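You operate a simulated robot arm through the tools that you are given. There is no shell and no other tool.

You run a simulated robot arm. Do the job below in one go: nothing can be reset, and whatever is moved stays where it is left.

JOB
Shim the soft pump foot by what the gap gauge reads.
Fine: swing the gauge on, slacken the red lever, read, push in the sliding shim of that size, tighten the lever, swing the gauge away. Where these are worked on the way, their far stop is far enough and under half their travel is too little: gap gauge, red lever.

It is judged by the outcome, as a careful person would: the job done as asked, and still so three seconds after it is handed in. It fails if anything else is knocked over, pushed out of place, dropped, spilled or broken.

ROBOT AND FRAMES
A 7-joint arm with a two-finger parallel gripper, fixed in place. Base frame: the origin is on the floor under the middle of its stand, x ahead of it, y to its left, z up. Readings come in m, rad, newtons and seconds.
With the tool pointing down near the work surface it reaches from about 0.1 to 0.64 m from the base axis. Its first joint turns from -1.152 to 1.152 rad. Payload 1.57 kg.
The TCP is the grasp point between the finger pads, 0.03 m short of the fingertips. In the tool frame z runs along the fingers and y along their closing line. Largest opening 0.08 m; finger width 0.017, thickness 0.012; the body of the gripper, 0.04 by 0.082 m, starts 0.08 m behind the TCP.
Orientation is that of the tool frame in the base frame, as a unit quaternion [w, x, y, z]. With the fingers straight down and closing along the base's y, the tool's x points along the base's -x, its y along +y and its z along -z.

CONTROLS
- The arm moves only by the tool arm_command. Its argument "series" is a list of rows, each a list of 2 entries, a list of its own where there are three numbers: the shift along the base's x, y, z in units of 25 mm (1.0 is 25 mm), then the turn, a rotation vector about the base's x, y, z in units of 8 degrees (1.0 is 8 degrees). In form: [[[x, y, z], [ax, ay, az]], ...]. A call has 1 to 20 rows; each row shifts and turns the commanded pose from where the row before left it. "claw" is the finger opening in m, from 0 to 0.08, set as the call begins (left out, the last holds). A call with a number of a shift or a turn outside -1 to 1 is refused whole. A row lasts 0.2 s, in which the tool goes at most 0.05 m and 0.15 rad; a call with a longer step from one row to the next is refused whole, and so is a gripper value outside its range. Where a pose cannot be reached the arm comes as near as it can. A force on the tool above 90 N (or 10 N above the force at the start of the call, whichever is more), or a blocked arm, ends the call early, and 0.2 s more pass. Each finger travels about 0.072 m/s and halts on what it meets, pressing with about 30 N; the grip force reading is that of the motor and also rises with nothing between the fingers. The clock runs only during rows and for 0.2 s after the last one: add rows that do not move to give the fingers time. The reply holds the time, the measured pose of the TCP, the force on the tool along the base axes, the opening and the grip force, in the units named above and with some noise, with the torque about the TCP (base axes, N m) and any sound that the robot's microphone picked up, and new pictures: "views" is both (left out), scene, wrist or none.
- Cameras (640 x 400 px; columns grow to the right, rows downward): "scene" is fixed at [0.064, 0.4854, 1.4144]; the picture's right is [-0.29, -0.96, 0.00], its down [-0.70, 0.21, -0.68] and it looks along [0.65, -0.20, -0.73] (base axes); focal length 231 px, centre (320, 200). "wrist" rides on the gripper at [0.072, -0.007, -0.122] in the tool frame; the picture's right is [0.09, 1.00, 0.00], its down [-0.84, 0.08, -0.54] and it looks along [-0.54, 0.05, 0.84] (tool axes); focal length 238 px, centre (320, 200).
- point_at(camera, pixels): for up to 12 pixels [column, row] of the newest picture of that camera ("zoom" is the newest enlarged one), the place [x, y, z] in the base frame of the surface seen there, good to about 0.002 m, but the place of the scene camera against the robot may be out by one fixed shift of up to 0.025 m in any direction. No time passes.
- zoom(camera, box): a new picture of the part [left, top, right, bottom] of that camera's present view, enlarged. No time passes.
- hand_in(): hands the job in; it is judged then, once.

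Leave the gripper open and the arm clear of the work at the hand-in unless told otherwise.

The tools are called after "Call:" by a JSON object that holds its "name" and its "arguments". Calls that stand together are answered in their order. arm_command: Moves the arm, as the interface text tells. Its arguments: {"type":"object","properties":{"series":{"type":"array","items":{"type":"array"}},"claw":{"type":"number"},"views":{"type":"string","enum":["both","scene","wrist","none"]}},"required":["series"]} The other tools are called the same way: point_at (camera, pixels) gives the place of the surface under pixels of a picture; zoom (camera, box) takes an enlarged picture of a part of a camera's view; hand_in () hands the job in.

At the start:

```text
time: 0.0
position: [0.3419, 0.2033, 1.206]
tool_rot: [0.0, 0.0, 1.0, 0.0]
ft_force: [0.4, -0.2, -0.1]
moment: [0.0, 0.02, -0.05]
finger_gap: 0.0803
grasp_force: 0.0
```

scene: 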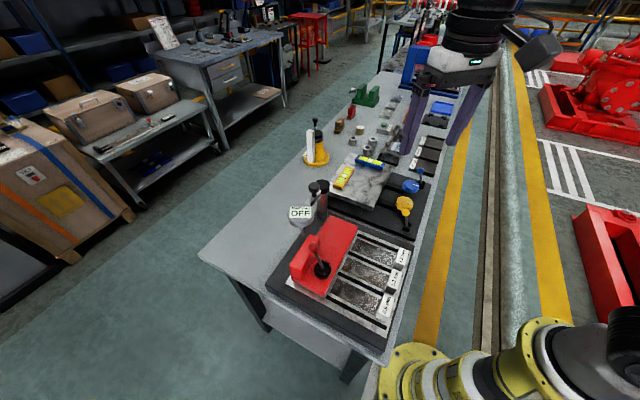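
wrist: 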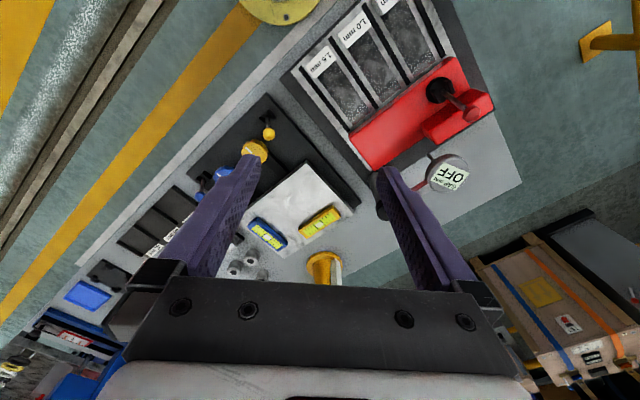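

I see a workbench with a red pump foot and lever, three shim slides (labelled 1.5, 1.0 and probably 0.5 mm), a gauge reading "OFF", and another fixture further off. I'll zoom in on these before moving.

Call:
{"name": "zoom", "arguments": {"camera": "scene", "box": [250, 170, 430, 350]}}

Call:
{"name": "zoom", "arguments": {"camera": "wrist", "box": [280, 0, 520, 200]}}

Call:
{"name": "zoom", "arguments": {"camera": "scene", "box": [290, 70, 470, 240]}}

```text
2.22 times, centred on (340, 260) of scene
```

zoom: 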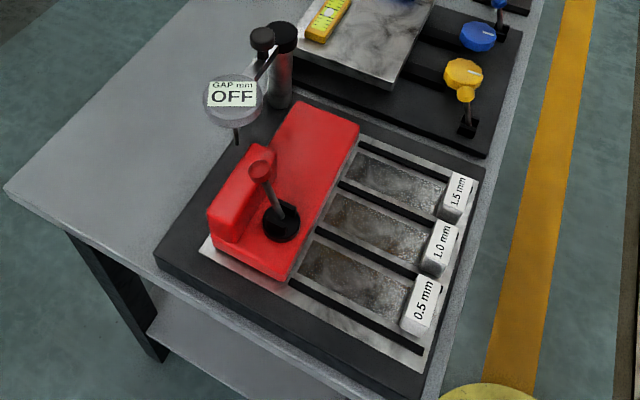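

```text
2.00 times, centred on (400, 100) of wrist
```

zoom: 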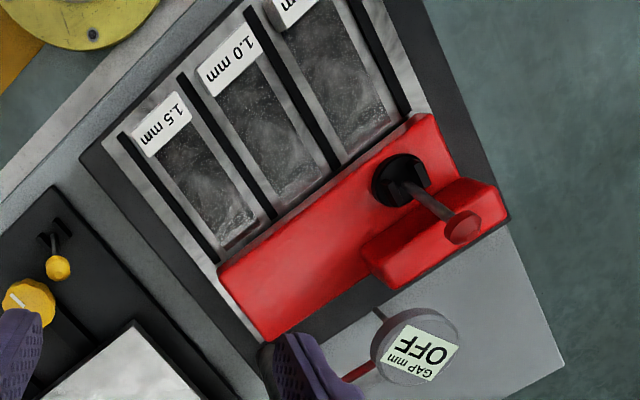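

```text
2.35 times, centred on (380, 155) of scene
```

zoom: 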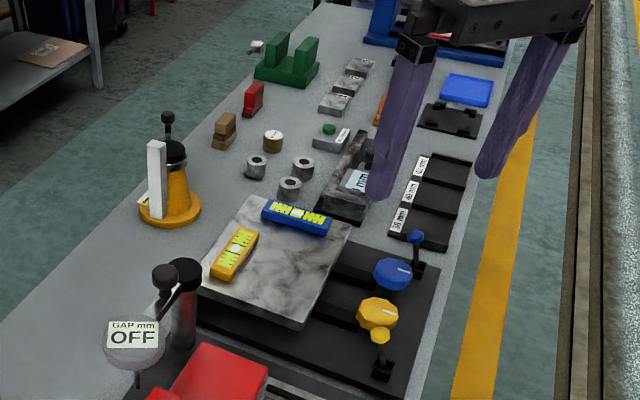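

I'll zoom again on the pump foot and gauge area, then take positions of the key features.

Call:
{"name": "zoom", "arguments": {"camera": "scene", "box": [265, 165, 365, 228]}}

Call:
{"name": "zoom", "arguments": {"camera": "scene", "box": [270, 170, 430, 270]}}

```text
6.35 times, centred on (315, 196) of scene
```

zoom: 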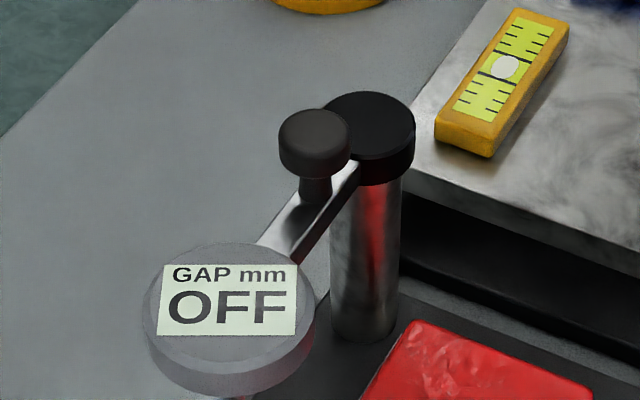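

```text
4.00 times, centred on (350, 220) of scene
```

zoom: 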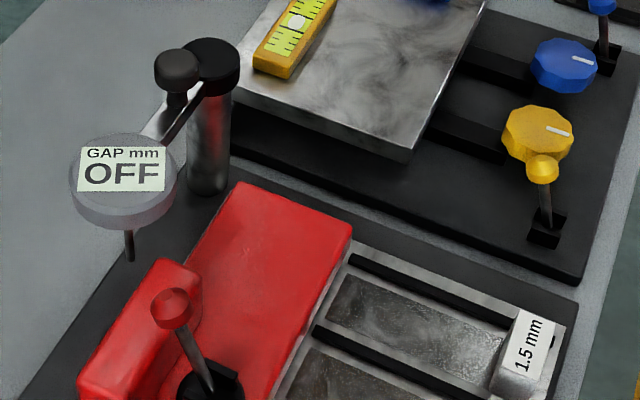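

Now I take positions: post cap, knob, dial centre, probe tip, lever knob, lever base, and red block corners.

Call:
{"name": "point_at", "arguments": {"camera": "zoom", "pixels": [[178, 58], [212, 55], [125, 170], [130, 258], [172, 300], [172, 345], [240, 190], [345, 235], [175, 130], [208, 185], [165, 265], [280, 220]]}}

Call:
{"name": "point_at", "arguments": {"camera": "scene", "pixels": [[404, 256], [392, 279], [386, 303], [323, 268], [311, 242], [293, 270], [356, 227], [330, 297], [350, 278], [375, 255], [300, 216], [290, 285]]}}

Call:
{"name": "point_at", "arguments": {"camera": "wrist", "pixels": [[452, 175], [455, 160], [345, 57], [355, 30], [440, 90], [473, 112], [430, 185], [380, 180], [490, 105], [360, 155], [265, 110], [256, 148]]}}

```text
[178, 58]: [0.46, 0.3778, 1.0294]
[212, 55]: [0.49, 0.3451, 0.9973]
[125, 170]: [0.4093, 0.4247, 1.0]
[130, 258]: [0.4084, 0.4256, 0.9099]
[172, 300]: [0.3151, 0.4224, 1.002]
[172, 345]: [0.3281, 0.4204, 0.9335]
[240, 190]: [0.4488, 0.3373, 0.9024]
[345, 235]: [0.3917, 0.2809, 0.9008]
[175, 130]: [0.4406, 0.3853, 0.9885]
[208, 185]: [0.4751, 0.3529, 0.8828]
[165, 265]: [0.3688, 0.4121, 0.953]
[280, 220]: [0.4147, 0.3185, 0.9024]
```

```text
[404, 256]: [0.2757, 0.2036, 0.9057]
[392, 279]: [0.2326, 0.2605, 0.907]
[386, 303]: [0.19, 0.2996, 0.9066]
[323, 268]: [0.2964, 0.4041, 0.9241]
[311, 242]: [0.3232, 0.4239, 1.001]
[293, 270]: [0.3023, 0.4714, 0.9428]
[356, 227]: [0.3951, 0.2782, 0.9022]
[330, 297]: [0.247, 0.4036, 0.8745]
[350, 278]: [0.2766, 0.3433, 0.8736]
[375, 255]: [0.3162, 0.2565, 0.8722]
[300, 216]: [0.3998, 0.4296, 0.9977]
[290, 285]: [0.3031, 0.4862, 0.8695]
```

```text
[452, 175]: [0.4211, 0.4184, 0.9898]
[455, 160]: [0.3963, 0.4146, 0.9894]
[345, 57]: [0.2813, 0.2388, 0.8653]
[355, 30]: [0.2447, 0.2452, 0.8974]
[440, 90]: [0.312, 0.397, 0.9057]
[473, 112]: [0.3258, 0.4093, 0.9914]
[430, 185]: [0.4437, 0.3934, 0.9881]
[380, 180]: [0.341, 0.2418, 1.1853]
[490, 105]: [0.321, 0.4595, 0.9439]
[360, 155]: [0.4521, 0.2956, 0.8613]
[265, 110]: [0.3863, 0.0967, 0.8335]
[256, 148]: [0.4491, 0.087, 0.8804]
```

The wrist camera puts surfaces about 1 cm lower than the scene camera, so I'll take working positions from the wrist camera. Next I move the arm to about (0.27, 0.33, 1.15) for a closer look at the foot, lever and gauge.

Call:
{"name": "arm_command", "arguments": {"series": [[[-0.47, 0.85, -0.3], [0, 0, 0]], [[-0.47, 0.85, -0.3], [0, 0, 0]], [[-0.47, 0.85, -0.3], [0, 0, 0]], [[-0.47, 0.85, -0.3], [0, 0, 0]], [[-0.47, 0.85, -0.3], [0, 0, 0]], [[-0.47, 0.85, -0.3], [0, 0, 0]]], "views": "both"}}

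```text
time: 1.4
position: [0.27, 0.3307, 1.1605]
tool_rot: [0.0, -0.001, 1.0, 0.0]
ft_force: [0.2, -0.8, 1.0]
moment: [-0.03, 0.01, -0.01]
finger_gap: 0.0801
grasp_force: 0.0
```

scene: 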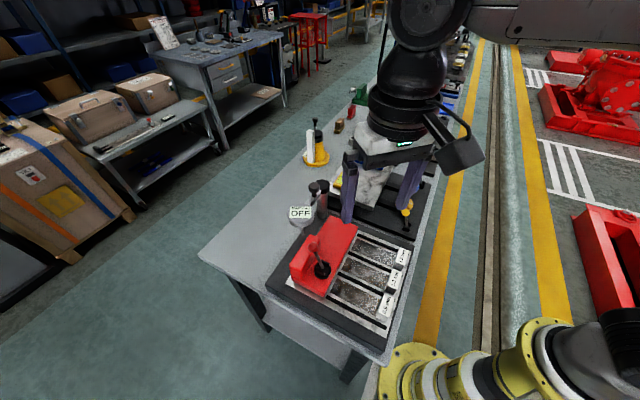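
wrist: 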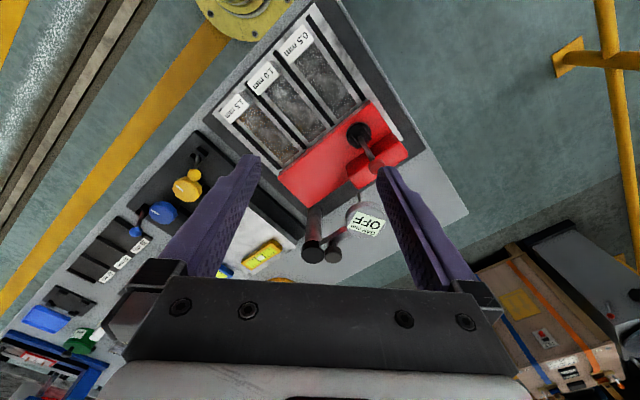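

The wrist view now shows the post, knob and dial at about (313,245), (335,255) and (365,222). I'll zoom in on them.

Call:
{"name": "zoom", "arguments": {"camera": "wrist", "box": [270, 100, 430, 280]}}

Call:
{"name": "zoom", "arguments": {"camera": "wrist", "box": [200, 0, 440, 150]}}

Call:
{"name": "point_at", "arguments": {"camera": "wrist", "pixels": [[312, 256], [336, 256], [362, 220], [345, 212], [375, 165], [360, 135], [280, 175], [305, 205], [295, 45], [262, 79], [233, 108], [403, 160]]}}

```text
2.22 times, centred on (350, 190) of wrist
```

zoom: 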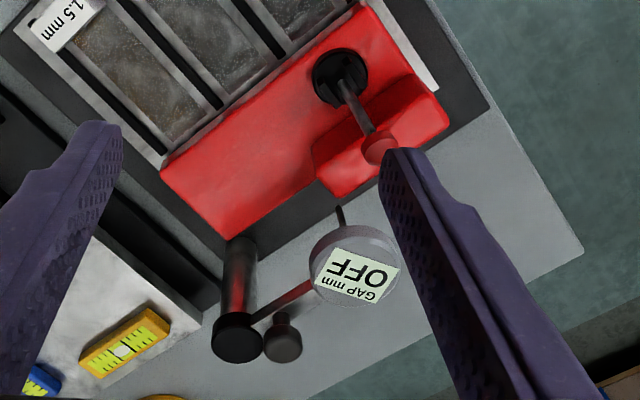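

```text
2.67 times, centred on (320, 75) of wrist
```

zoom: 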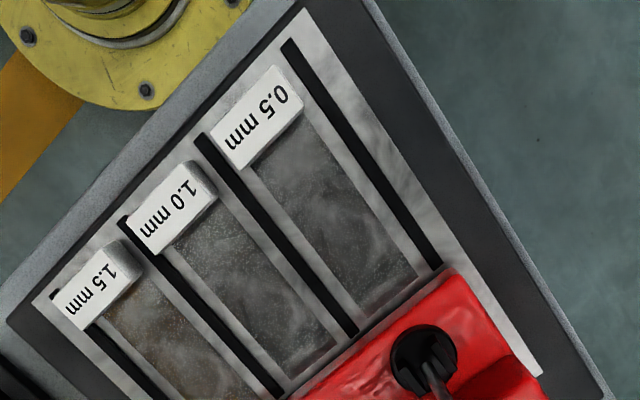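

```text
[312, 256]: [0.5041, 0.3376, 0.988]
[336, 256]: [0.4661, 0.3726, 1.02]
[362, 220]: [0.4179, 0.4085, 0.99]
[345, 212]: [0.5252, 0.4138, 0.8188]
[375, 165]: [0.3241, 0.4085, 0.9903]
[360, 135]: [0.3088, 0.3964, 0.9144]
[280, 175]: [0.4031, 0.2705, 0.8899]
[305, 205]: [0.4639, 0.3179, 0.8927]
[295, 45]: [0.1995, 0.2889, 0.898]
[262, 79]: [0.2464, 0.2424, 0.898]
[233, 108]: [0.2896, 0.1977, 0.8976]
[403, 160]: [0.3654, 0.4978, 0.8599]
```

The post pivot is near (0.50, 0.334), the gauge knob near (0.468, 0.368, top at 1.02) and the dial near (0.418, 0.41, 0.99). The lever knob is near (0.324, 0.41, 0.99) on a hub near (0.305, 0.395). I'll turn the tool about 42° to line up with the fixture and move closer, so I can see how the lever hub works.

Call:
{"name": "arm_command", "arguments": {"series": [[[-0.33, -0.1, -0.4], [0, 0, 0.875]], [[-0.33, -0.1, -0.4], [0, 0, 0.875]], [[-0.33, -0.1, -0.4], [0, 0, 0.875]], [[-0.33, -0.1, -0.4], [0, 0, 0.875]], [[-0.33, -0.1, -0.4], [0, 0, 0.875]], [[-0.33, -0.1, -0.4], [0, 0, 0.875]]], "views": "both"}}

```text
time: 2.8
position: [0.2206, 0.3157, 1.1005]
tool_rot: [0.0, -0.359, 0.933, 0.0]
ft_force: [-0.2, -0.8, -0.8]
moment: [-0.02, 0.02, 0.0]
finger_gap: 0.0802
grasp_force: 0.0
```

scene: 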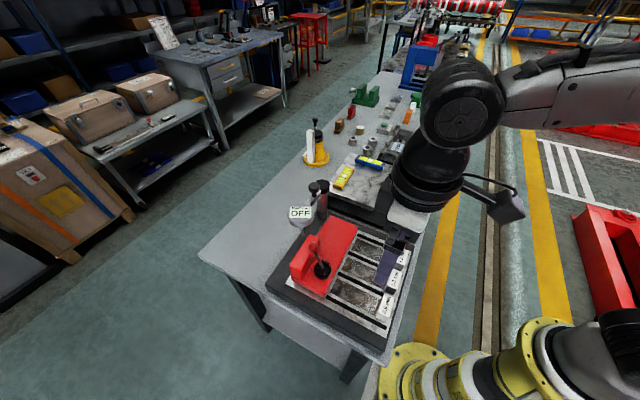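
wrist: 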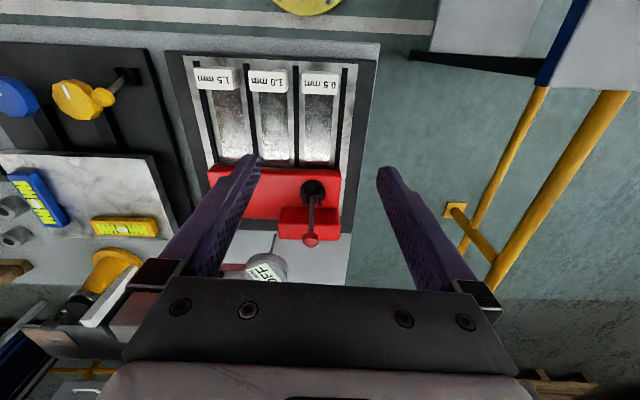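

The view is now lined up with the fixture. I'll zoom in on the lever hub and the shims.

Call:
{"name": "zoom", "arguments": {"camera": "wrist", "box": [265, 160, 365, 260]}}

Call:
{"name": "zoom", "arguments": {"camera": "wrist", "box": [170, 50, 370, 180]}}

Call:
{"name": "point_at", "arguments": {"camera": "wrist", "pixels": [[311, 238], [312, 215], [318, 186], [308, 192], [213, 172], [339, 172], [345, 235], [269, 82], [217, 79], [321, 84], [285, 215], [255, 175]]}}

Call:
{"name": "zoom", "arguments": {"camera": "scene", "box": [285, 225, 365, 300]}}

```text
4.00 times, centred on (315, 210) of wrist
```

zoom: 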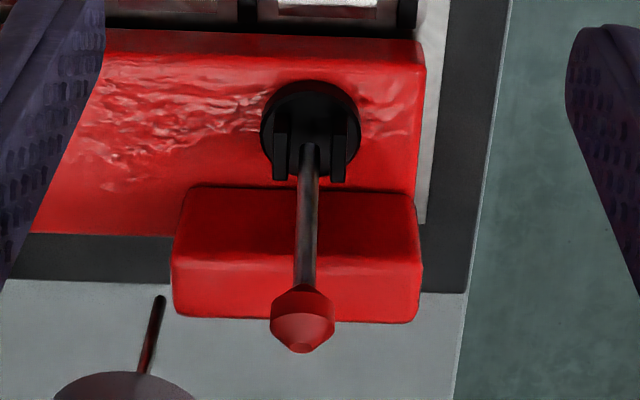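

```text
3.08 times, centred on (270, 115) of wrist
```

zoom: 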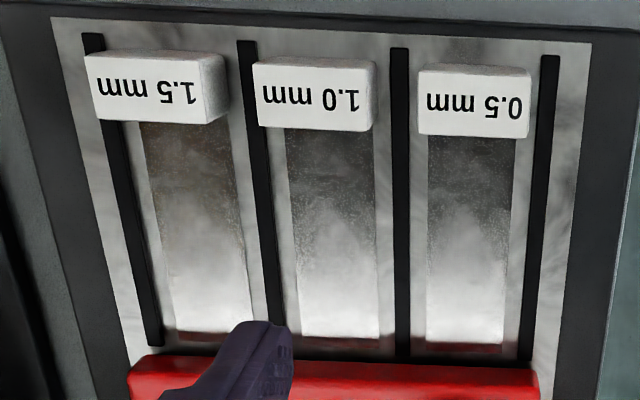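

```text
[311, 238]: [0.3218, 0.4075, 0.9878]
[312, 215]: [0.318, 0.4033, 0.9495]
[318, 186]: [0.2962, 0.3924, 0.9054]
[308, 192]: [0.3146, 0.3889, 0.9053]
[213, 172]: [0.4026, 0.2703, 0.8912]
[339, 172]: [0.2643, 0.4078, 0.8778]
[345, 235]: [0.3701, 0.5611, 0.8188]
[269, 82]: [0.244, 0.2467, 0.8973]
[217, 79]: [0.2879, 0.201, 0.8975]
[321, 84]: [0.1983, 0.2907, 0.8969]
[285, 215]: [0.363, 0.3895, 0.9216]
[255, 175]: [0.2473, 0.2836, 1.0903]
```

```text
5.33 times, centred on (325, 262) of scene
```

zoom: 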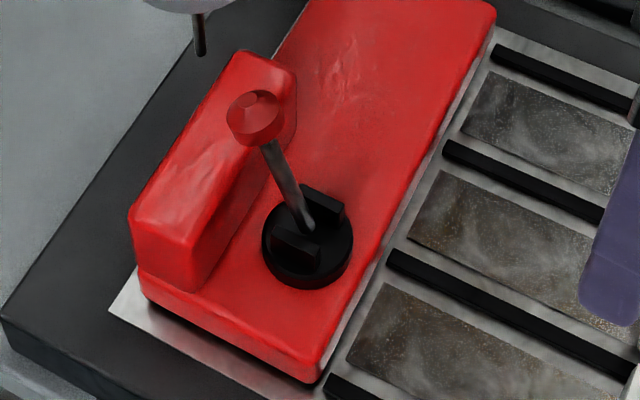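

Measured in the fixture, the push direction is exactly (0.707, 0.707). The lever hinges in a clevis and leans rearward about 18° now, with a raised stop behind it, so slackening should swing it forward over the shims. The gauge arm pivots on its post, and its knob is the handle.

Next I close the fingers to use as a pusher, set the yaw to 45°, and travel at z=1.10 to behind the gauge knob, near (0.4865, 0.387).

Call:
{"name": "arm_command", "arguments": {"series": [[[0, 0, 0.2], [0, 0, 0.36]], [[0.97, 0.26, 0], [0, 0, 0]], [[0.97, 0.26, 0], [0, 0, 0]], [[0.97, 0.26, 0], [0, 0, 0]], [[0.97, 0.26, 0], [0, 0, 0]], [[0.97, 0.26, 0], [0, 0, 0]], [[0.97, 0.26, 0], [0, 0, 0]], [[0.97, 0.26, 0], [0, 0, 0]], [[0.97, 0.26, 0], [0, 0, 0]], [[0.97, 0.26, 0], [0, 0, 0]]], "claw": 0, "views": "both"}}

```text
time: 5.0
position: [0.439, 0.3747, 1.1073]
tool_rot: [0.0, -0.382, 0.924, 0.0]
ft_force: [-0.1, 0.7, -0.5]
moment: [0.0, -0.02, -0.01]
finger_gap: 0.0003
grasp_force: 21.2
```

scene: 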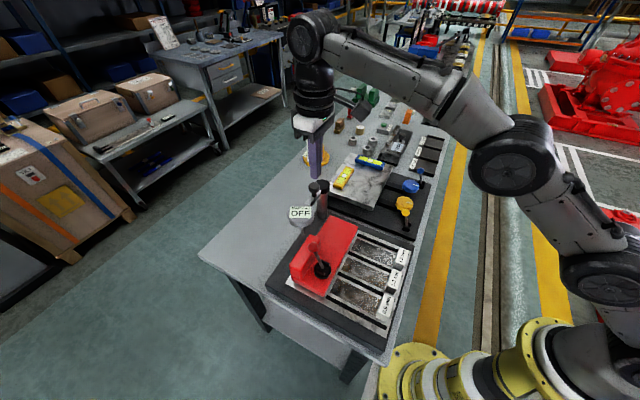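
wrist: 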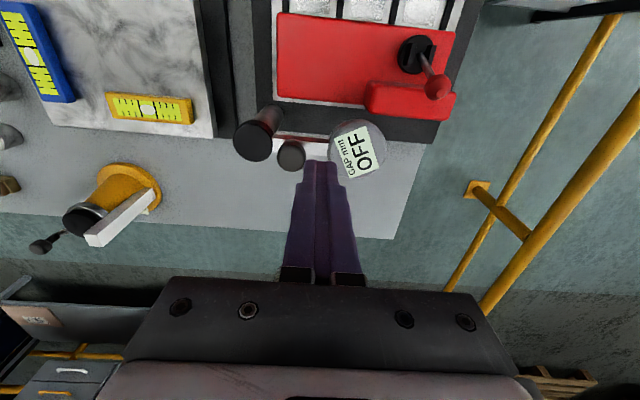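

The fingers are closed and above the gauge. I'll take precise positions of the knob, post cap, dial, and the yellow stand nearby.

Call:
{"name": "point_at", "arguments": {"camera": "wrist", "pixels": [[291, 156], [291, 143], [278, 156], [304, 156], [252, 142], [252, 157], [235, 142], [270, 142], [360, 150], [330, 150], [95, 235], [130, 185]]}}

Call:
{"name": "zoom", "arguments": {"camera": "wrist", "box": [210, 80, 410, 205]}}

```text
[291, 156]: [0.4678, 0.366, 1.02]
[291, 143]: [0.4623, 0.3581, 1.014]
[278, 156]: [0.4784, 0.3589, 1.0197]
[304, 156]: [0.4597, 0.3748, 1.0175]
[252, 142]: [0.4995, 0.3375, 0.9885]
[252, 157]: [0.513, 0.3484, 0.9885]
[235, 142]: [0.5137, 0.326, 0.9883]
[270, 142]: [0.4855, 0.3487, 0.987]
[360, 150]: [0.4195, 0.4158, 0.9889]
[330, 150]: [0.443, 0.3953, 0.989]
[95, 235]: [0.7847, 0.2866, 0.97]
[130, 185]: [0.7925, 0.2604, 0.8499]
```

```text
3.20 times, centred on (310, 142) of wrist
```

zoom: 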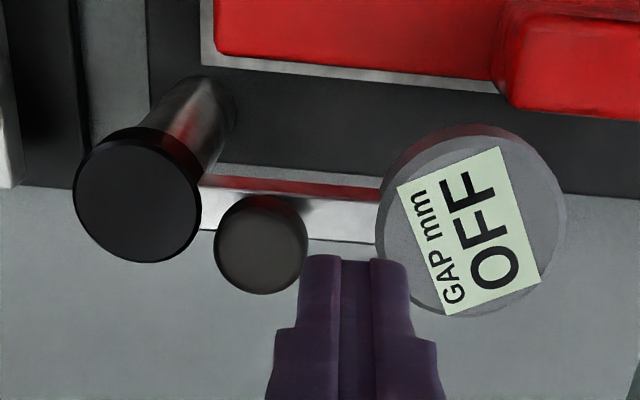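

The knob centre is at (0.468, 0.366) with its top at 1.02, and the pivot is at (0.4995, 0.3375) with its cap top at 0.988. I'll move the closed fingers behind the knob at (0.4865, 0.3875) and lower the tips to about z=0.994, which clears the post cap.

Call:
{"name": "arm_command", "arguments": {"series": [[[0.95, 0.256, 0], [0, 0, 0]], [[0.95, 0.256, 0], [0, 0, 0]], [[0, 0, -0.83], [0, 0, 0]], [[0, 0, -0.83], [0, 0, 0]], [[0, 0, -0.83], [0, 0, 0]], [[0, 0, -0.83], [0, 0, 0]]], "views": "both"}}

```text
time: 6.4
position: [0.4618, 0.373, 1.0503]
tool_rot: [0.022, -0.382, 0.924, 0.008]
ft_force: [-0.1, 0.1, 6.0]
moment: [0.0, -0.06, -0.01]
finger_gap: 0.0
grasp_force: 21.3
out of reach, approached as far as the arm can: row 1, 2
stopped in row 6: the force on the tool passed its limit at 101 N (the readings are from after the stop); the commanded pose is now the measured one
```

scene: 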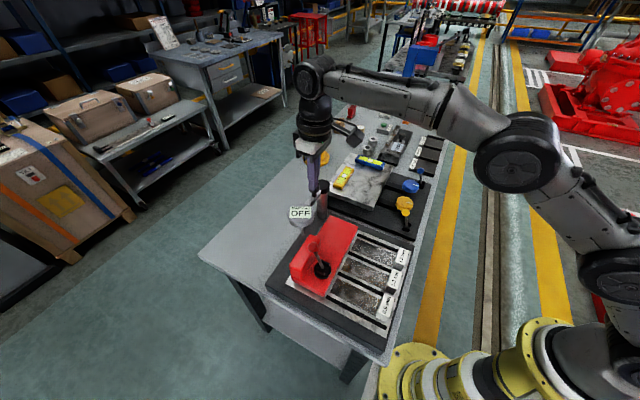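
wrist: 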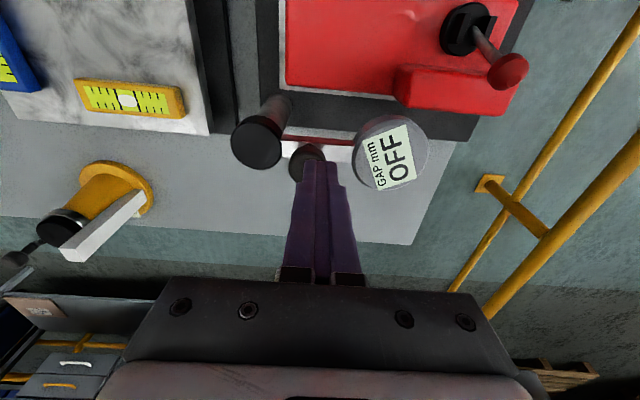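

Two things happened. The spot behind the knob was out of reach at that height, so the arm stopped short and the fingertips came down on top of the knob, stopping at about 100 N. The gauge still reads OFF and nothing looks moved.

The knob itself is within reach. I'll lift, undo the small tilt, turn to yaw 0 and open the fingers, so they can straddle the knob along base y.

Call:
{"name": "arm_command", "arguments": {"series": [[[0, 0, 0.9], [0, 0, 0]], [[-0.3, -0.2, 0.9], [-0.226, 0.246, 0]], [[-0.2, -0.2, 0.4], [0, 0, -0.9]], [[0, 0, 0], [0, 0, -0.95]], [[0, 0, 0], [0, 0, -0.95]], [[0, 0, 0], [0, 0, -0.95]], [[0, 0, 0], [0, 0, -0.95]], [[0, 0, 0], [0, 0, -0.925]]], "claw": 0.05, "views": "both"}}

```text
time: 8.2
position: [0.4495, 0.3631, 1.1038]
tool_rot: [-0.001, 0.004, 1.0, -0.002]
ft_force: [0.2, 0.1, -0.4]
moment: [0.0, 0.0, 0.01]
finger_gap: 0.0499
grasp_force: 0.1
```

scene: 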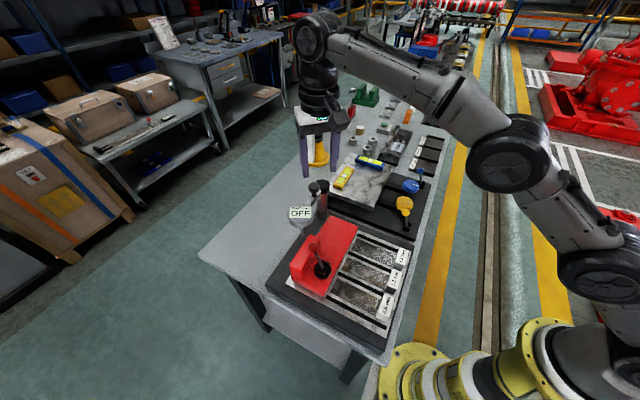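
wrist: 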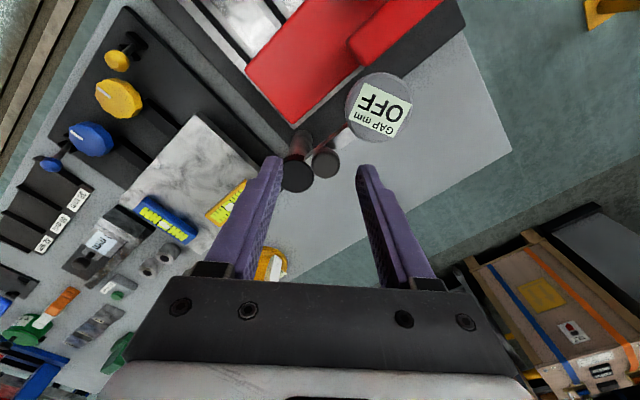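

The knob and post look unchanged. I'll re-measure the knob at about (325,162), the cap at (297,175) and the dial.

Call:
{"name": "point_at", "arguments": {"camera": "wrist", "pixels": [[325, 163], [313, 163], [337, 163], [325, 172], [297, 176], [283, 176], [311, 176], [378, 110]]}}

Call:
{"name": "zoom", "arguments": {"camera": "wrist", "box": [250, 60, 430, 200]}}

```text
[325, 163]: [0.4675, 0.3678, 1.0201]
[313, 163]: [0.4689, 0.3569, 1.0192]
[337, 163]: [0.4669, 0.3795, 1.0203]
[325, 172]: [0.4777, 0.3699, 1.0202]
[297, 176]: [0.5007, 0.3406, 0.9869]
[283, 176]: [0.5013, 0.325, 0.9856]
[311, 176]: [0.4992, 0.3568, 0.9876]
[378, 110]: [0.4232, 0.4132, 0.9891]
```

```text
2.86 times, centred on (340, 130) of wrist
```

zoom: 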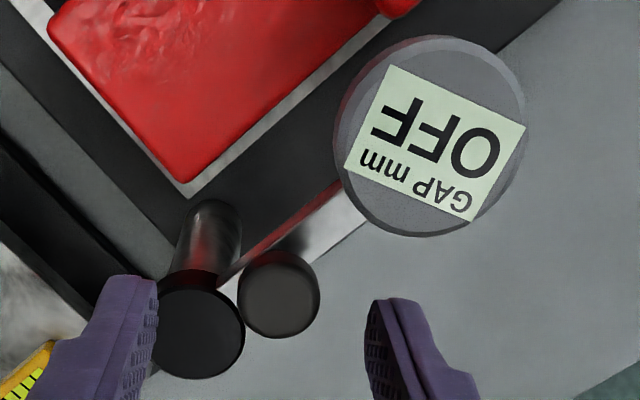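

I'll lower to just above the knob, move out to centre on (0.467, 0.368), and stop there to check whether that reach is possible.

Call:
{"name": "arm_command", "arguments": {"series": [[[0, 0, -0.85], [0, 0, 0]], [[0, 0, -0.8], [0, 0, 0]], [[0.35, 0.1, 0], [0, 0, 0]], [[0.35, 0.1, 0], [0, 0, 0]]], "views": "wrist"}}

```text
time: 9.2
position: [0.4674, 0.368, 1.063]
tool_rot: [-0.002, 0.002, 1.0, -0.001]
ft_force: [0.7, 0.1, -0.1]
moment: [0.01, 0.03, 0.02]
finger_gap: 0.0501
grasp_force: 0.1
```

wrist: 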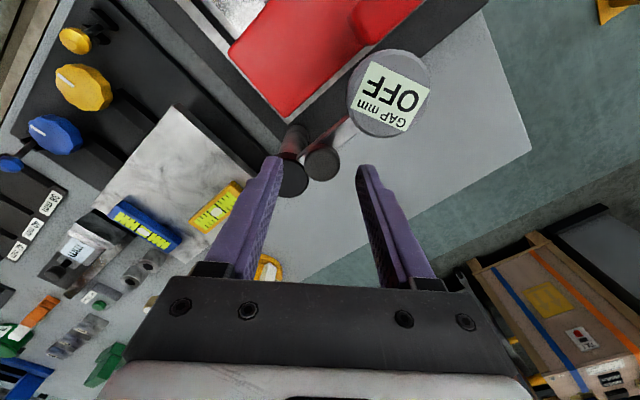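

That position is reachable and there is no contact. Now I lower the tips to about z=0.992, with the fingers on either side of the knob.

Call:
{"name": "arm_command", "arguments": {"series": [[[0, 0, -0.82], [0, 0, 0]], [[0, 0, -0.82], [0, 0, 0]]], "views": "wrist"}}

```text
time: 9.8
position: [0.4672, 0.3683, 1.0218]
tool_rot: [-0.001, 0.001, 1.0, -0.001]
ft_force: [-0.5, 0.3, 0.4]
moment: [0.01, -0.02, 0.02]
finger_gap: 0.05
grasp_force: 0.1
```

wrist: 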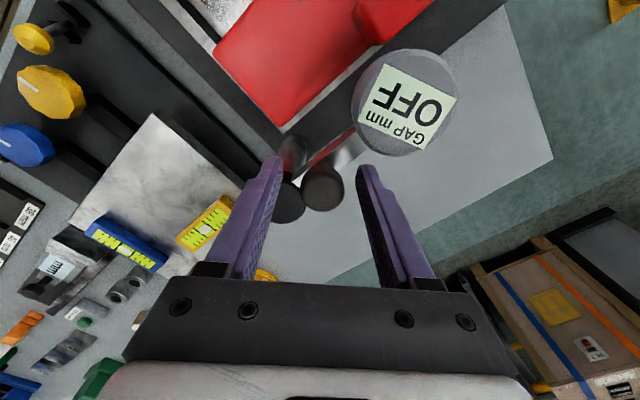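

The fingers straddle the knob. I'll close to 0.03 to cage it and swing it along its arc about the post, anticlockwise from above, roughly 30° first.

Call:
{"name": "arm_command", "arguments": {"series": [[[0, 0, 0], [0, 0, 0]], [[-0.127, -0.191, 0], [0, 0, 0]], [[-0.127, -0.191, 0], [0, 0, 0]], [[-0.074, -0.217, 0], [0, 0, 0]], [[-0.074, -0.217, 0], [0, 0, 0]]], "claw": 0.03, "views": "both"}}

```text
time: 11.0
position: [0.4579, 0.3474, 1.0222]
tool_rot: [-0.001, 0.002, 1.0, -0.002]
ft_force: [-0.8, 2.4, 0.8]
moment: [0.0, 0.04, 0.02]
finger_gap: 0.0323
grasp_force: 1.4
```

scene: 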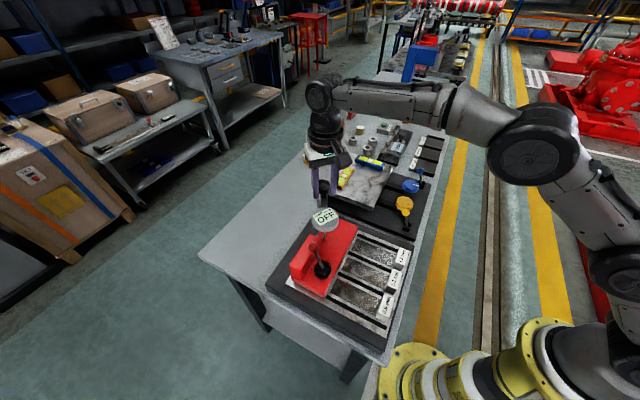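
wrist: 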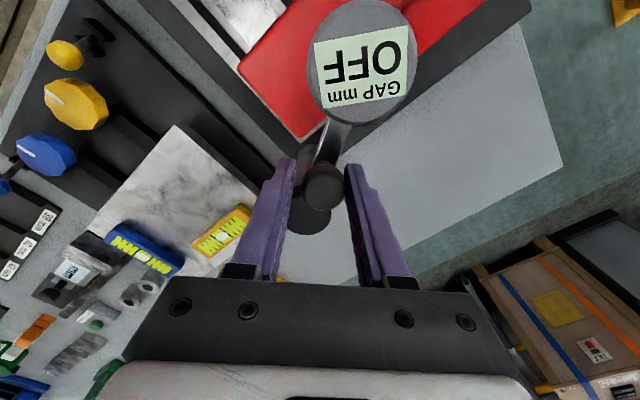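

The gauge swings easily at about 2.4 N and has turned about 30°. I'll carry on along the arc, watching the force for the far stop.

Call:
{"name": "arm_command", "arguments": {"series": [[[-0.02, -0.228, 0], [0, 0, 0]], [[-0.01, -0.228, 0], [0, 0, 0]], [[0.03, -0.226, 0], [0, 0, 0]], [[0.058, -0.226, 0], [0, 0, 0]]], "views": "both"}}

```text
time: 12.0
position: [0.4593, 0.3258, 1.0224]
tool_rot: [-0.001, 0.0, 1.0, -0.002]
ft_force: [-0.2, 2.5, -0.3]
moment: [0.05, 0.01, 0.03]
finger_gap: 0.0319
grasp_force: 1.1
```

scene: 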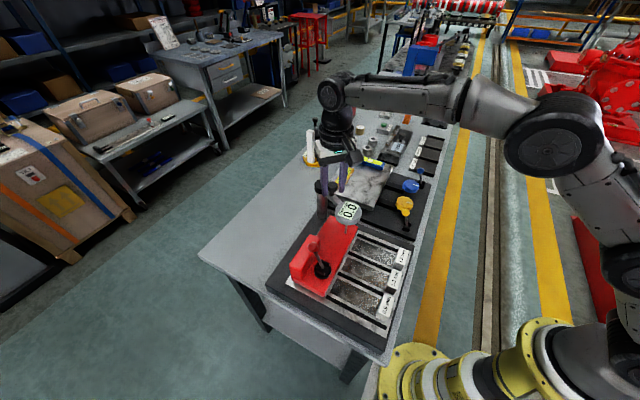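
wrist: 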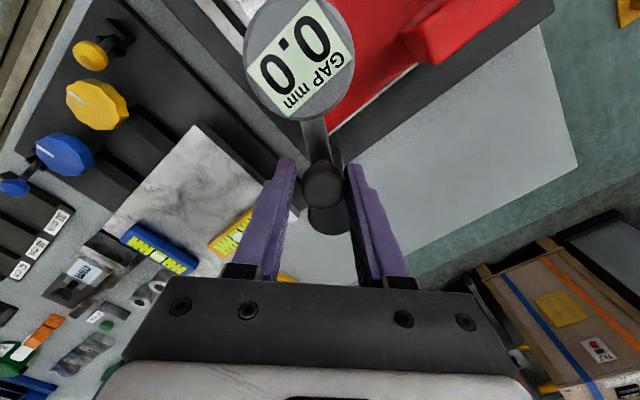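

The gauge now reads "0.0" with the lever still tight. I'll continue in small steps to find the far stop.

Call:
{"name": "arm_command", "arguments": {"series": [[[0.09, -0.21, 0], [0, 0, 0]], [[0.11, -0.2, 0], [0, 0, 0]], [[0.14, -0.19, 0], [0, 0, 0]]], "views": "both"}}

```text
time: 12.8
position: [0.4651, 0.3139, 1.0221]
tool_rot: [-0.003, 0.0, 1.0, 0.001]
ft_force: [-10.9, 26.2, -0.3]
moment: [0.33, 0.13, 0.2]
finger_gap: 0.053
grasp_force: 13.3
```

scene: 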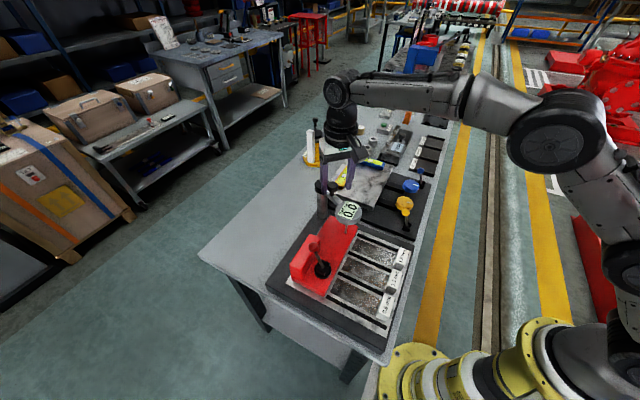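
wrist: 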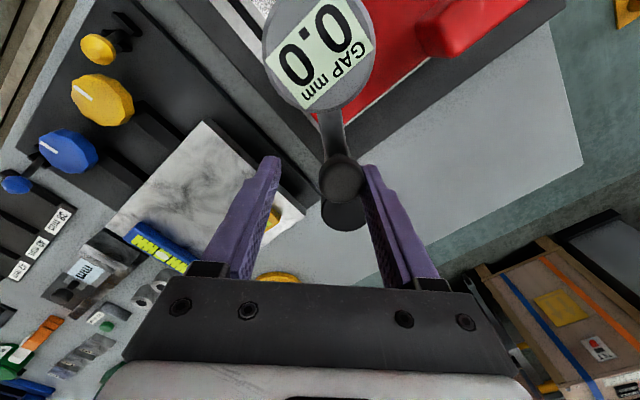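

The force rose to 26 N and the fingers were pushed apart, so the gauge is at its far stop and reads 0.0. I'll open the fingers to let go and lift straight up.

Call:
{"name": "arm_command", "arguments": {"series": [[[0, 0.3, 0], [0, 0, 0]], [[0, 0, 0], [0, 0, 0]], [[0, 0, 0.8], [0, 0, 0]], [[0, 0, 0.8], [0, 0, 0]], [[0, 0, 0.9], [0, 0, 0]], [[0, 0, 0.9], [0, 0, 0]]], "claw": 0.065, "views": "both"}}

```text
time: 14.2
position: [0.4666, 0.3168, 1.1065]
tool_rot: [-0.003, 0.0, 1.0, -0.003]
ft_force: [-0.3, 0.3, 0.5]
moment: [0.01, 0.0, 0.01]
finger_gap: 0.065
grasp_force: 0.1
```

scene: 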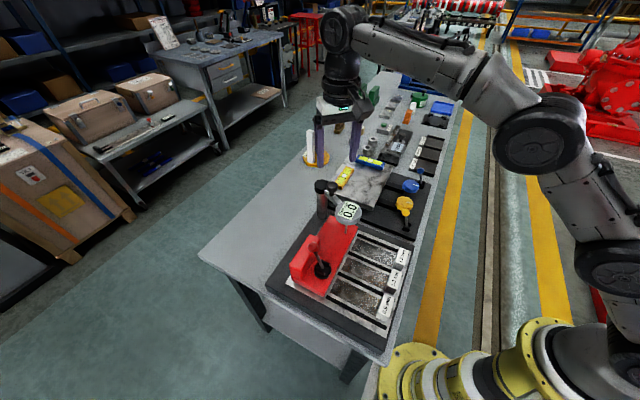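
wrist: 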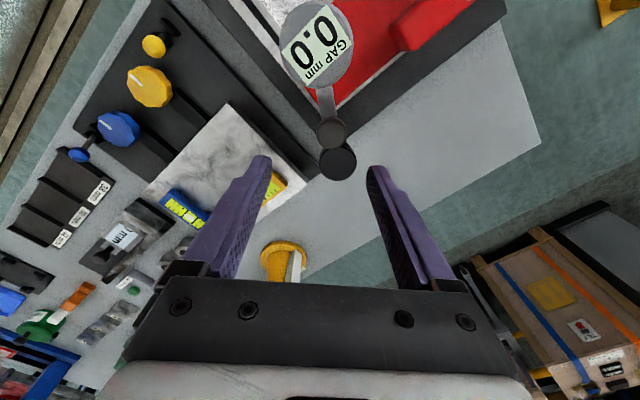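

The gauge stays on with 0.0 showing. I'll re-measure the knob and dial where they are now. Then, at safe height, I'll turn back to yaw 45°, close the fingers and go to behind the lever knob at (0.3405, 0.426).

Call:
{"name": "point_at", "arguments": {"camera": "wrist", "pixels": [[331, 133], [331, 140], [338, 162], [318, 45], [322, 92]]}}

Call:
{"name": "arm_command", "arguments": {"series": [[[-0.84, 0.728, 0], [0, 0, 0.9375]], [[-0.84, 0.728, 0], [0, 0, 0.9375]], [[-0.84, 0.728, 0], [0, 0, 0.9375]], [[-0.84, 0.728, 0], [0, 0, 0.9375]], [[-0.84, 0.728, 0], [0, 0, 0.9375]], [[-0.84, 0.728, 0], [0, 0, 0.9375]]], "claw": 0, "views": "both"}}

```text
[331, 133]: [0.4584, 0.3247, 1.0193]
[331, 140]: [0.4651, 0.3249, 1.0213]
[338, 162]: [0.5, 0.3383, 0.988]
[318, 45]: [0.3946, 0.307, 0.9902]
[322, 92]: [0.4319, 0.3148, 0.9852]
```

```text
time: 15.6
position: [0.341, 0.4265, 1.1064]
tool_rot: [0.0, -0.382, 0.924, -0.002]
ft_force: [0.1, 0.6, 0.2]
moment: [0.0, 0.01, 0.0]
finger_gap: 0.0001
grasp_force: 21.5
```

scene: 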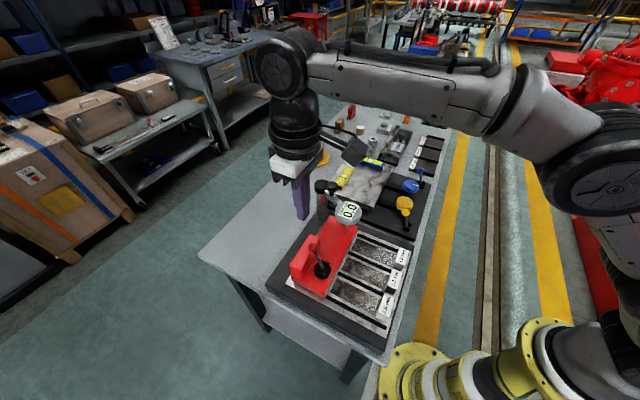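
wrist: 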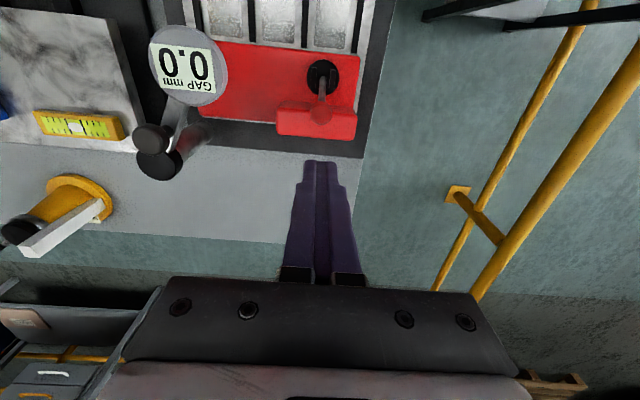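

The gauge swept about 60° to its stop. I'll check the lever knob at about (321,112), the raised block and the hub.

Call:
{"name": "point_at", "arguments": {"camera": "wrist", "pixels": [[321, 112], [321, 120], [311, 112], [332, 112], [321, 90], [322, 70], [312, 80], [332, 80], [300, 120], [345, 125]]}}

Call:
{"name": "zoom", "arguments": {"camera": "wrist", "box": [260, 40, 380, 180]}}

```text
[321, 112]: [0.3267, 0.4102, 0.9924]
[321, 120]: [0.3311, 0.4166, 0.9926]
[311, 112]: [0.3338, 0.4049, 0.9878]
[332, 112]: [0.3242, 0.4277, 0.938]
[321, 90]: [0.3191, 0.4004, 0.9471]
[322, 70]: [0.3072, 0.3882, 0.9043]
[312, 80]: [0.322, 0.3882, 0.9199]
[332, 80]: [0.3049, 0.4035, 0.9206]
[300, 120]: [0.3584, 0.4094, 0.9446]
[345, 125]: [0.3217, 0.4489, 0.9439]
```

```text
2.86 times, centred on (320, 110) of wrist
```

zoom: 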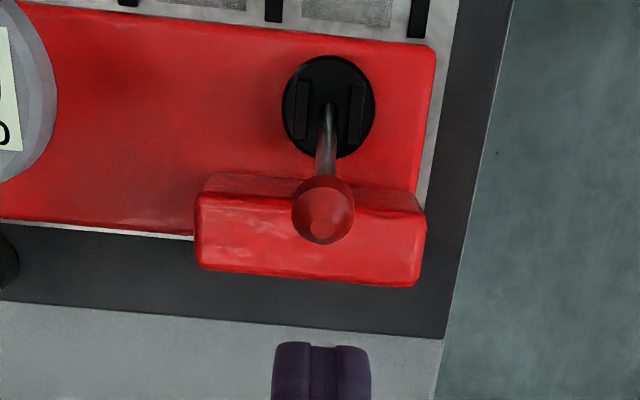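

The lever knob's rear edge is at p≈0.529, and the fingers are 5 mm behind that. I'll ease back 2–3 mm and lower the tips to about z=0.958, just above the raised block at 0.944.

Call:
{"name": "arm_command", "arguments": {"series": [[[0.09, 0.06, -0.79], [0, 0, 0]], [[0, 0, -0.79], [0, 0, 0]], [[0, 0, -0.79], [0, 0, 0]], [[0, 0, -0.79], [0, 0, 0]], [[0, 0, -0.79], [0, 0, 0]], [[0, 0, -0.79], [0, 0, 0]]], "views": "both"}}

```text
time: 17.0
position: [0.3414, 0.4276, 0.9875]
tool_rot: [-0.002, -0.381, 0.924, -0.002]
ft_force: [0.4, 1.3, 0.7]
moment: [-0.04, -0.01, 0.02]
finger_gap: 0.0
grasp_force: 21.1
```

scene: 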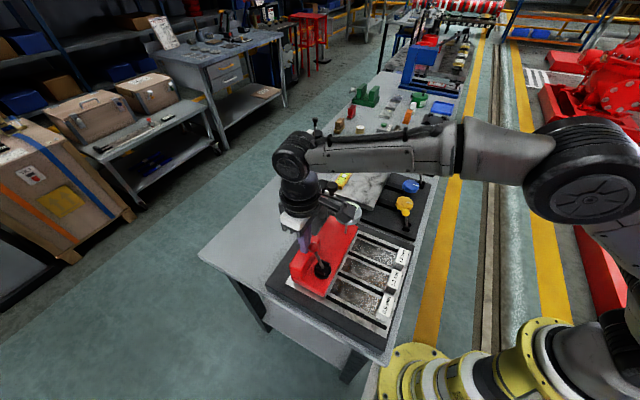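
wrist: 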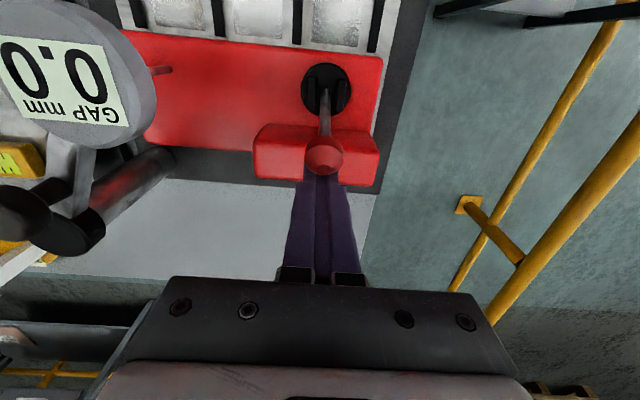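

The fingertips are directly behind the lever knob. I'll push forward (−p) about 24 mm in small steps and check the force.

Call:
{"name": "arm_command", "arguments": {"series": [[[-0.2, -0.2, 0], [0, 0, 0]], [[-0.2, -0.2, 0], [0, 0, 0]], [[-0.2, -0.2, 0], [0, 0, 0]], [[-0.1, -0.1, 0], [0, 0, 0]]], "views": "both"}}

```text
time: 18.0
position: [0.326, 0.4106, 0.987]
tool_rot: [-0.001, -0.382, 0.924, -0.003]
ft_force: [0.7, -0.6, 0.5]
moment: [-0.01, 0.01, 0.02]
finger_gap: 0.0
grasp_force: 21.0
```

scene: 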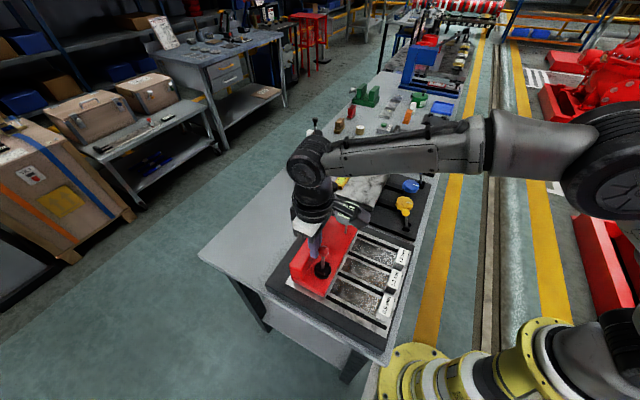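
wrist: 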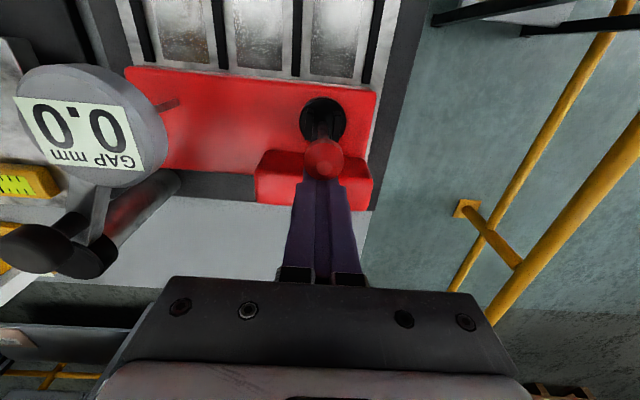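

The lever moves freely and is now about upright, with the gauge still at 0.0. I'll push on forward another 36 mm or so.

Call:
{"name": "arm_command", "arguments": {"series": [[[-0.25, -0.25, 0], [0, 0, 0]], [[-0.25, -0.25, 0], [0, 0, 0]], [[-0.25, -0.25, 0], [0, 0, 0]], [[-0.25, -0.25, 0], [0, 0, 0]]], "views": "both"}}

```text
time: 19.0
position: [0.3085, 0.393, 0.9917]
tool_rot: [0.015, -0.381, 0.925, 0.006]
ft_force: [43.4, 40.8, -14.8]
moment: [0.79, -0.89, -0.02]
finger_gap: 0.0
grasp_force: 21.1
```

scene: 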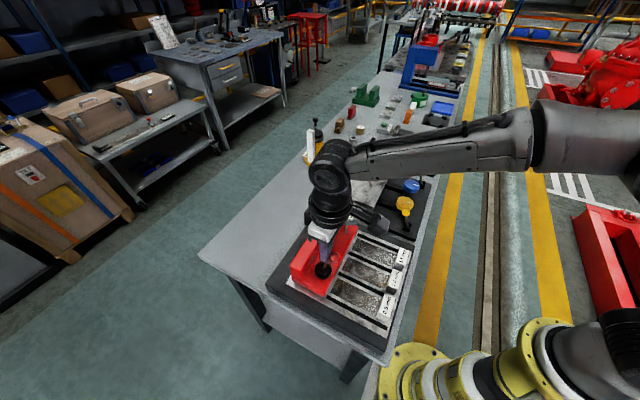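
wrist: 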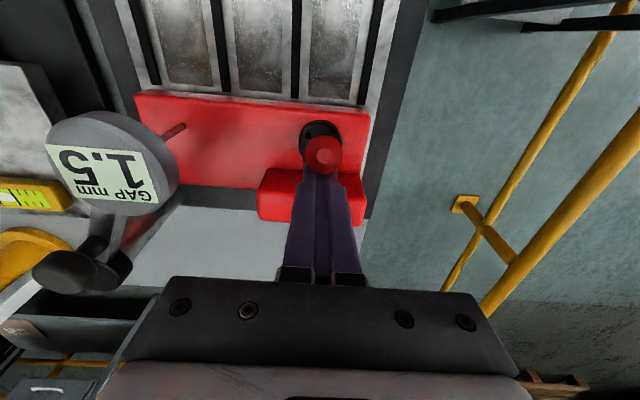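

The force rose to about 60 N, so the lever is at its forward stop, and the gauge changed to what looks like "1.5". I'll back off the lever, lift clear, and then read the gauge properly.

Call:
{"name": "arm_command", "arguments": {"series": [[[0.3, 0.3, 0], [0, 0, 0]], [[0.4, 0.4, 0], [0, 0, 0]], [[0.3, 0.3, 0.3], [0, 0, 0]], [[0, 0, 0.9], [0, 0, 0]], [[0, 0, 0.9], [0, 0, 0]], [[0, 0, 0.9], [0, 0, 0]], [[0, 0, 0.9], [0, 0, 0]]], "views": "both"}}

```text
time: 20.6
position: [0.3251, 0.4107, 1.085]
tool_rot: [-0.002, -0.382, 0.924, -0.003]
ft_force: [-0.3, -0.6, 0.0]
moment: [0.0, 0.03, 0.02]
finger_gap: 0.0
grasp_force: 21.4
```

scene: 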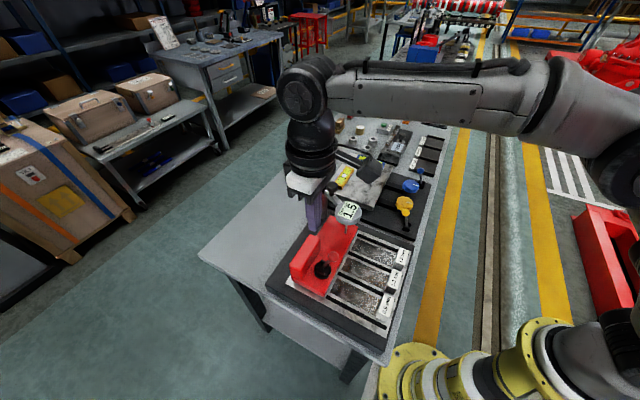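
wrist: 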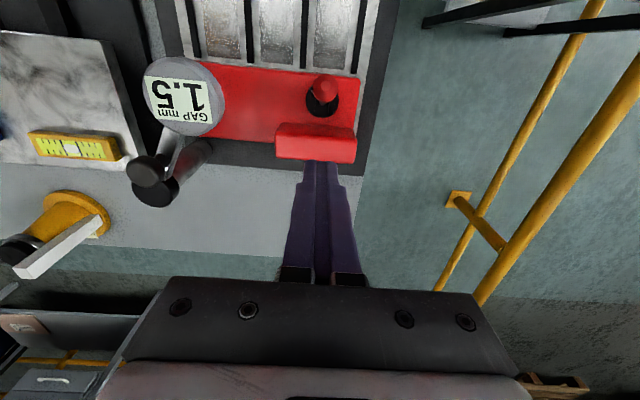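

I'll zoom in on the gauge and the lever to confirm the reading and the lever's position.

Call:
{"name": "zoom", "arguments": {"camera": "scene", "box": [325, 190, 375, 235]}}

Call:
{"name": "zoom", "arguments": {"camera": "wrist", "box": [130, 40, 250, 150]}}

Call:
{"name": "zoom", "arguments": {"camera": "wrist", "box": [270, 50, 370, 170]}}

Call:
{"name": "point_at", "arguments": {"camera": "wrist", "pixels": [[325, 85], [325, 92], [322, 105], [325, 78]]}}

```text
8.89 times, centred on (350, 212) of scene
```

zoom: 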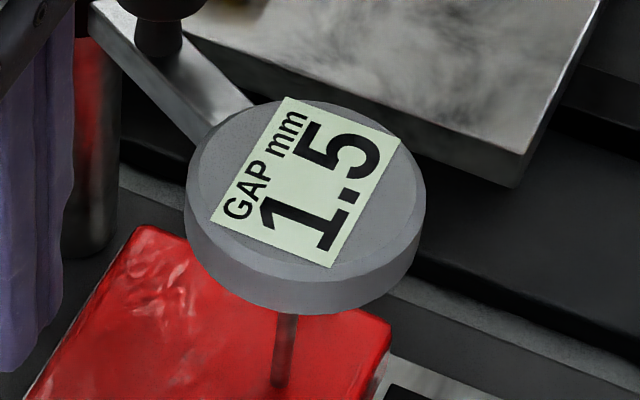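

```text
3.64 times, centred on (190, 95) of wrist
```

zoom: 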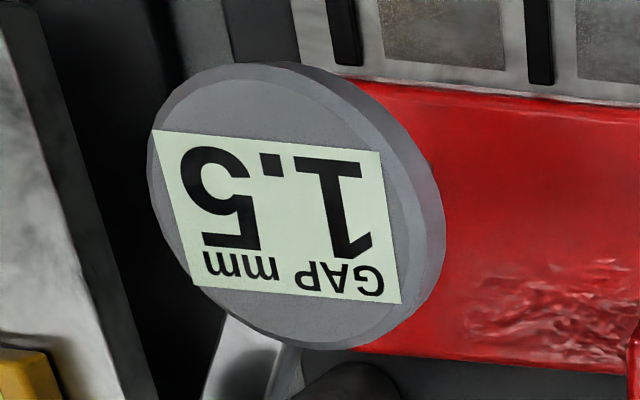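

```text
3.33 times, centred on (320, 110) of wrist
```

zoom: 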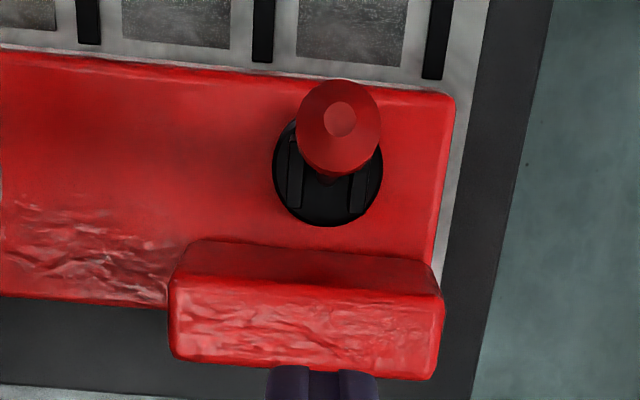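

```text
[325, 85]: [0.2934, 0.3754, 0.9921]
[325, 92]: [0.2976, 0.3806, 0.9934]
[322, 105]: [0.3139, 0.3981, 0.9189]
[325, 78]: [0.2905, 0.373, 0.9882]
```

The gauge clearly reads 1.5 mm with the lever slack and leaning forward. So the 1.5 mm shim goes in; its handle is near (0.288, 0.201), in the lane under the dial. I'll travel at safe height to behind that handle for a close look.

Call:
{"name": "arm_command", "arguments": {"series": [[[-0.28, -0.97, 0], [0, 0, 0]], [[-0.28, -0.97, 0], [0, 0, 0]], [[-0.28, -0.97, 0], [0, 0, 0]], [[-0.28, -0.97, 0], [0, 0, 0]], [[-0.28, -0.97, 0], [0, 0, 0]], [[-0.28, -0.97, 0], [0, 0, 0]], [[-0.28, -0.97, 0], [0, 0, 0]], [[-0.28, -0.97, 0], [0, 0, 0]], [[-0.28, -0.97, 0], [0, 0, 0]], [[-0.28, -0.97, 0], [0, 0, 0]], [[0, 0, -0.8], [0, 0, 0]], [[0, 0, -0.8], [0, 0, 0]]], "views": "both"}}

```text
time: 23.2
position: [0.2561, 0.1683, 1.0452]
tool_rot: [-0.001, -0.382, 0.924, -0.002]
ft_force: [-0.5, 0.0, 0.2]
moment: [-0.02, 0.01, 0.01]
finger_gap: 0.0002
grasp_force: 21.1
```

scene: 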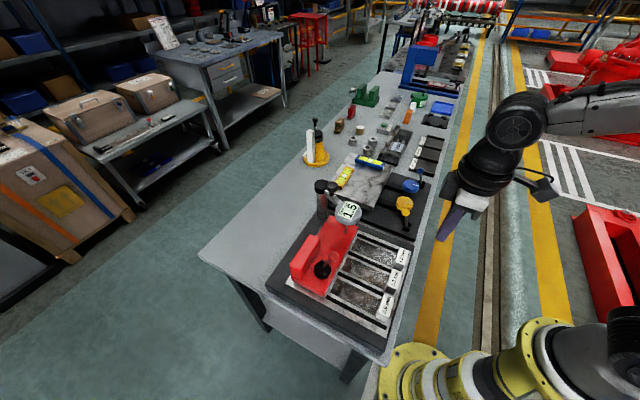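
wrist: 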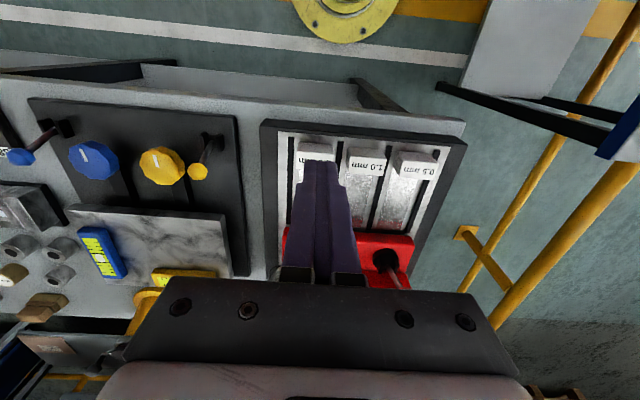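

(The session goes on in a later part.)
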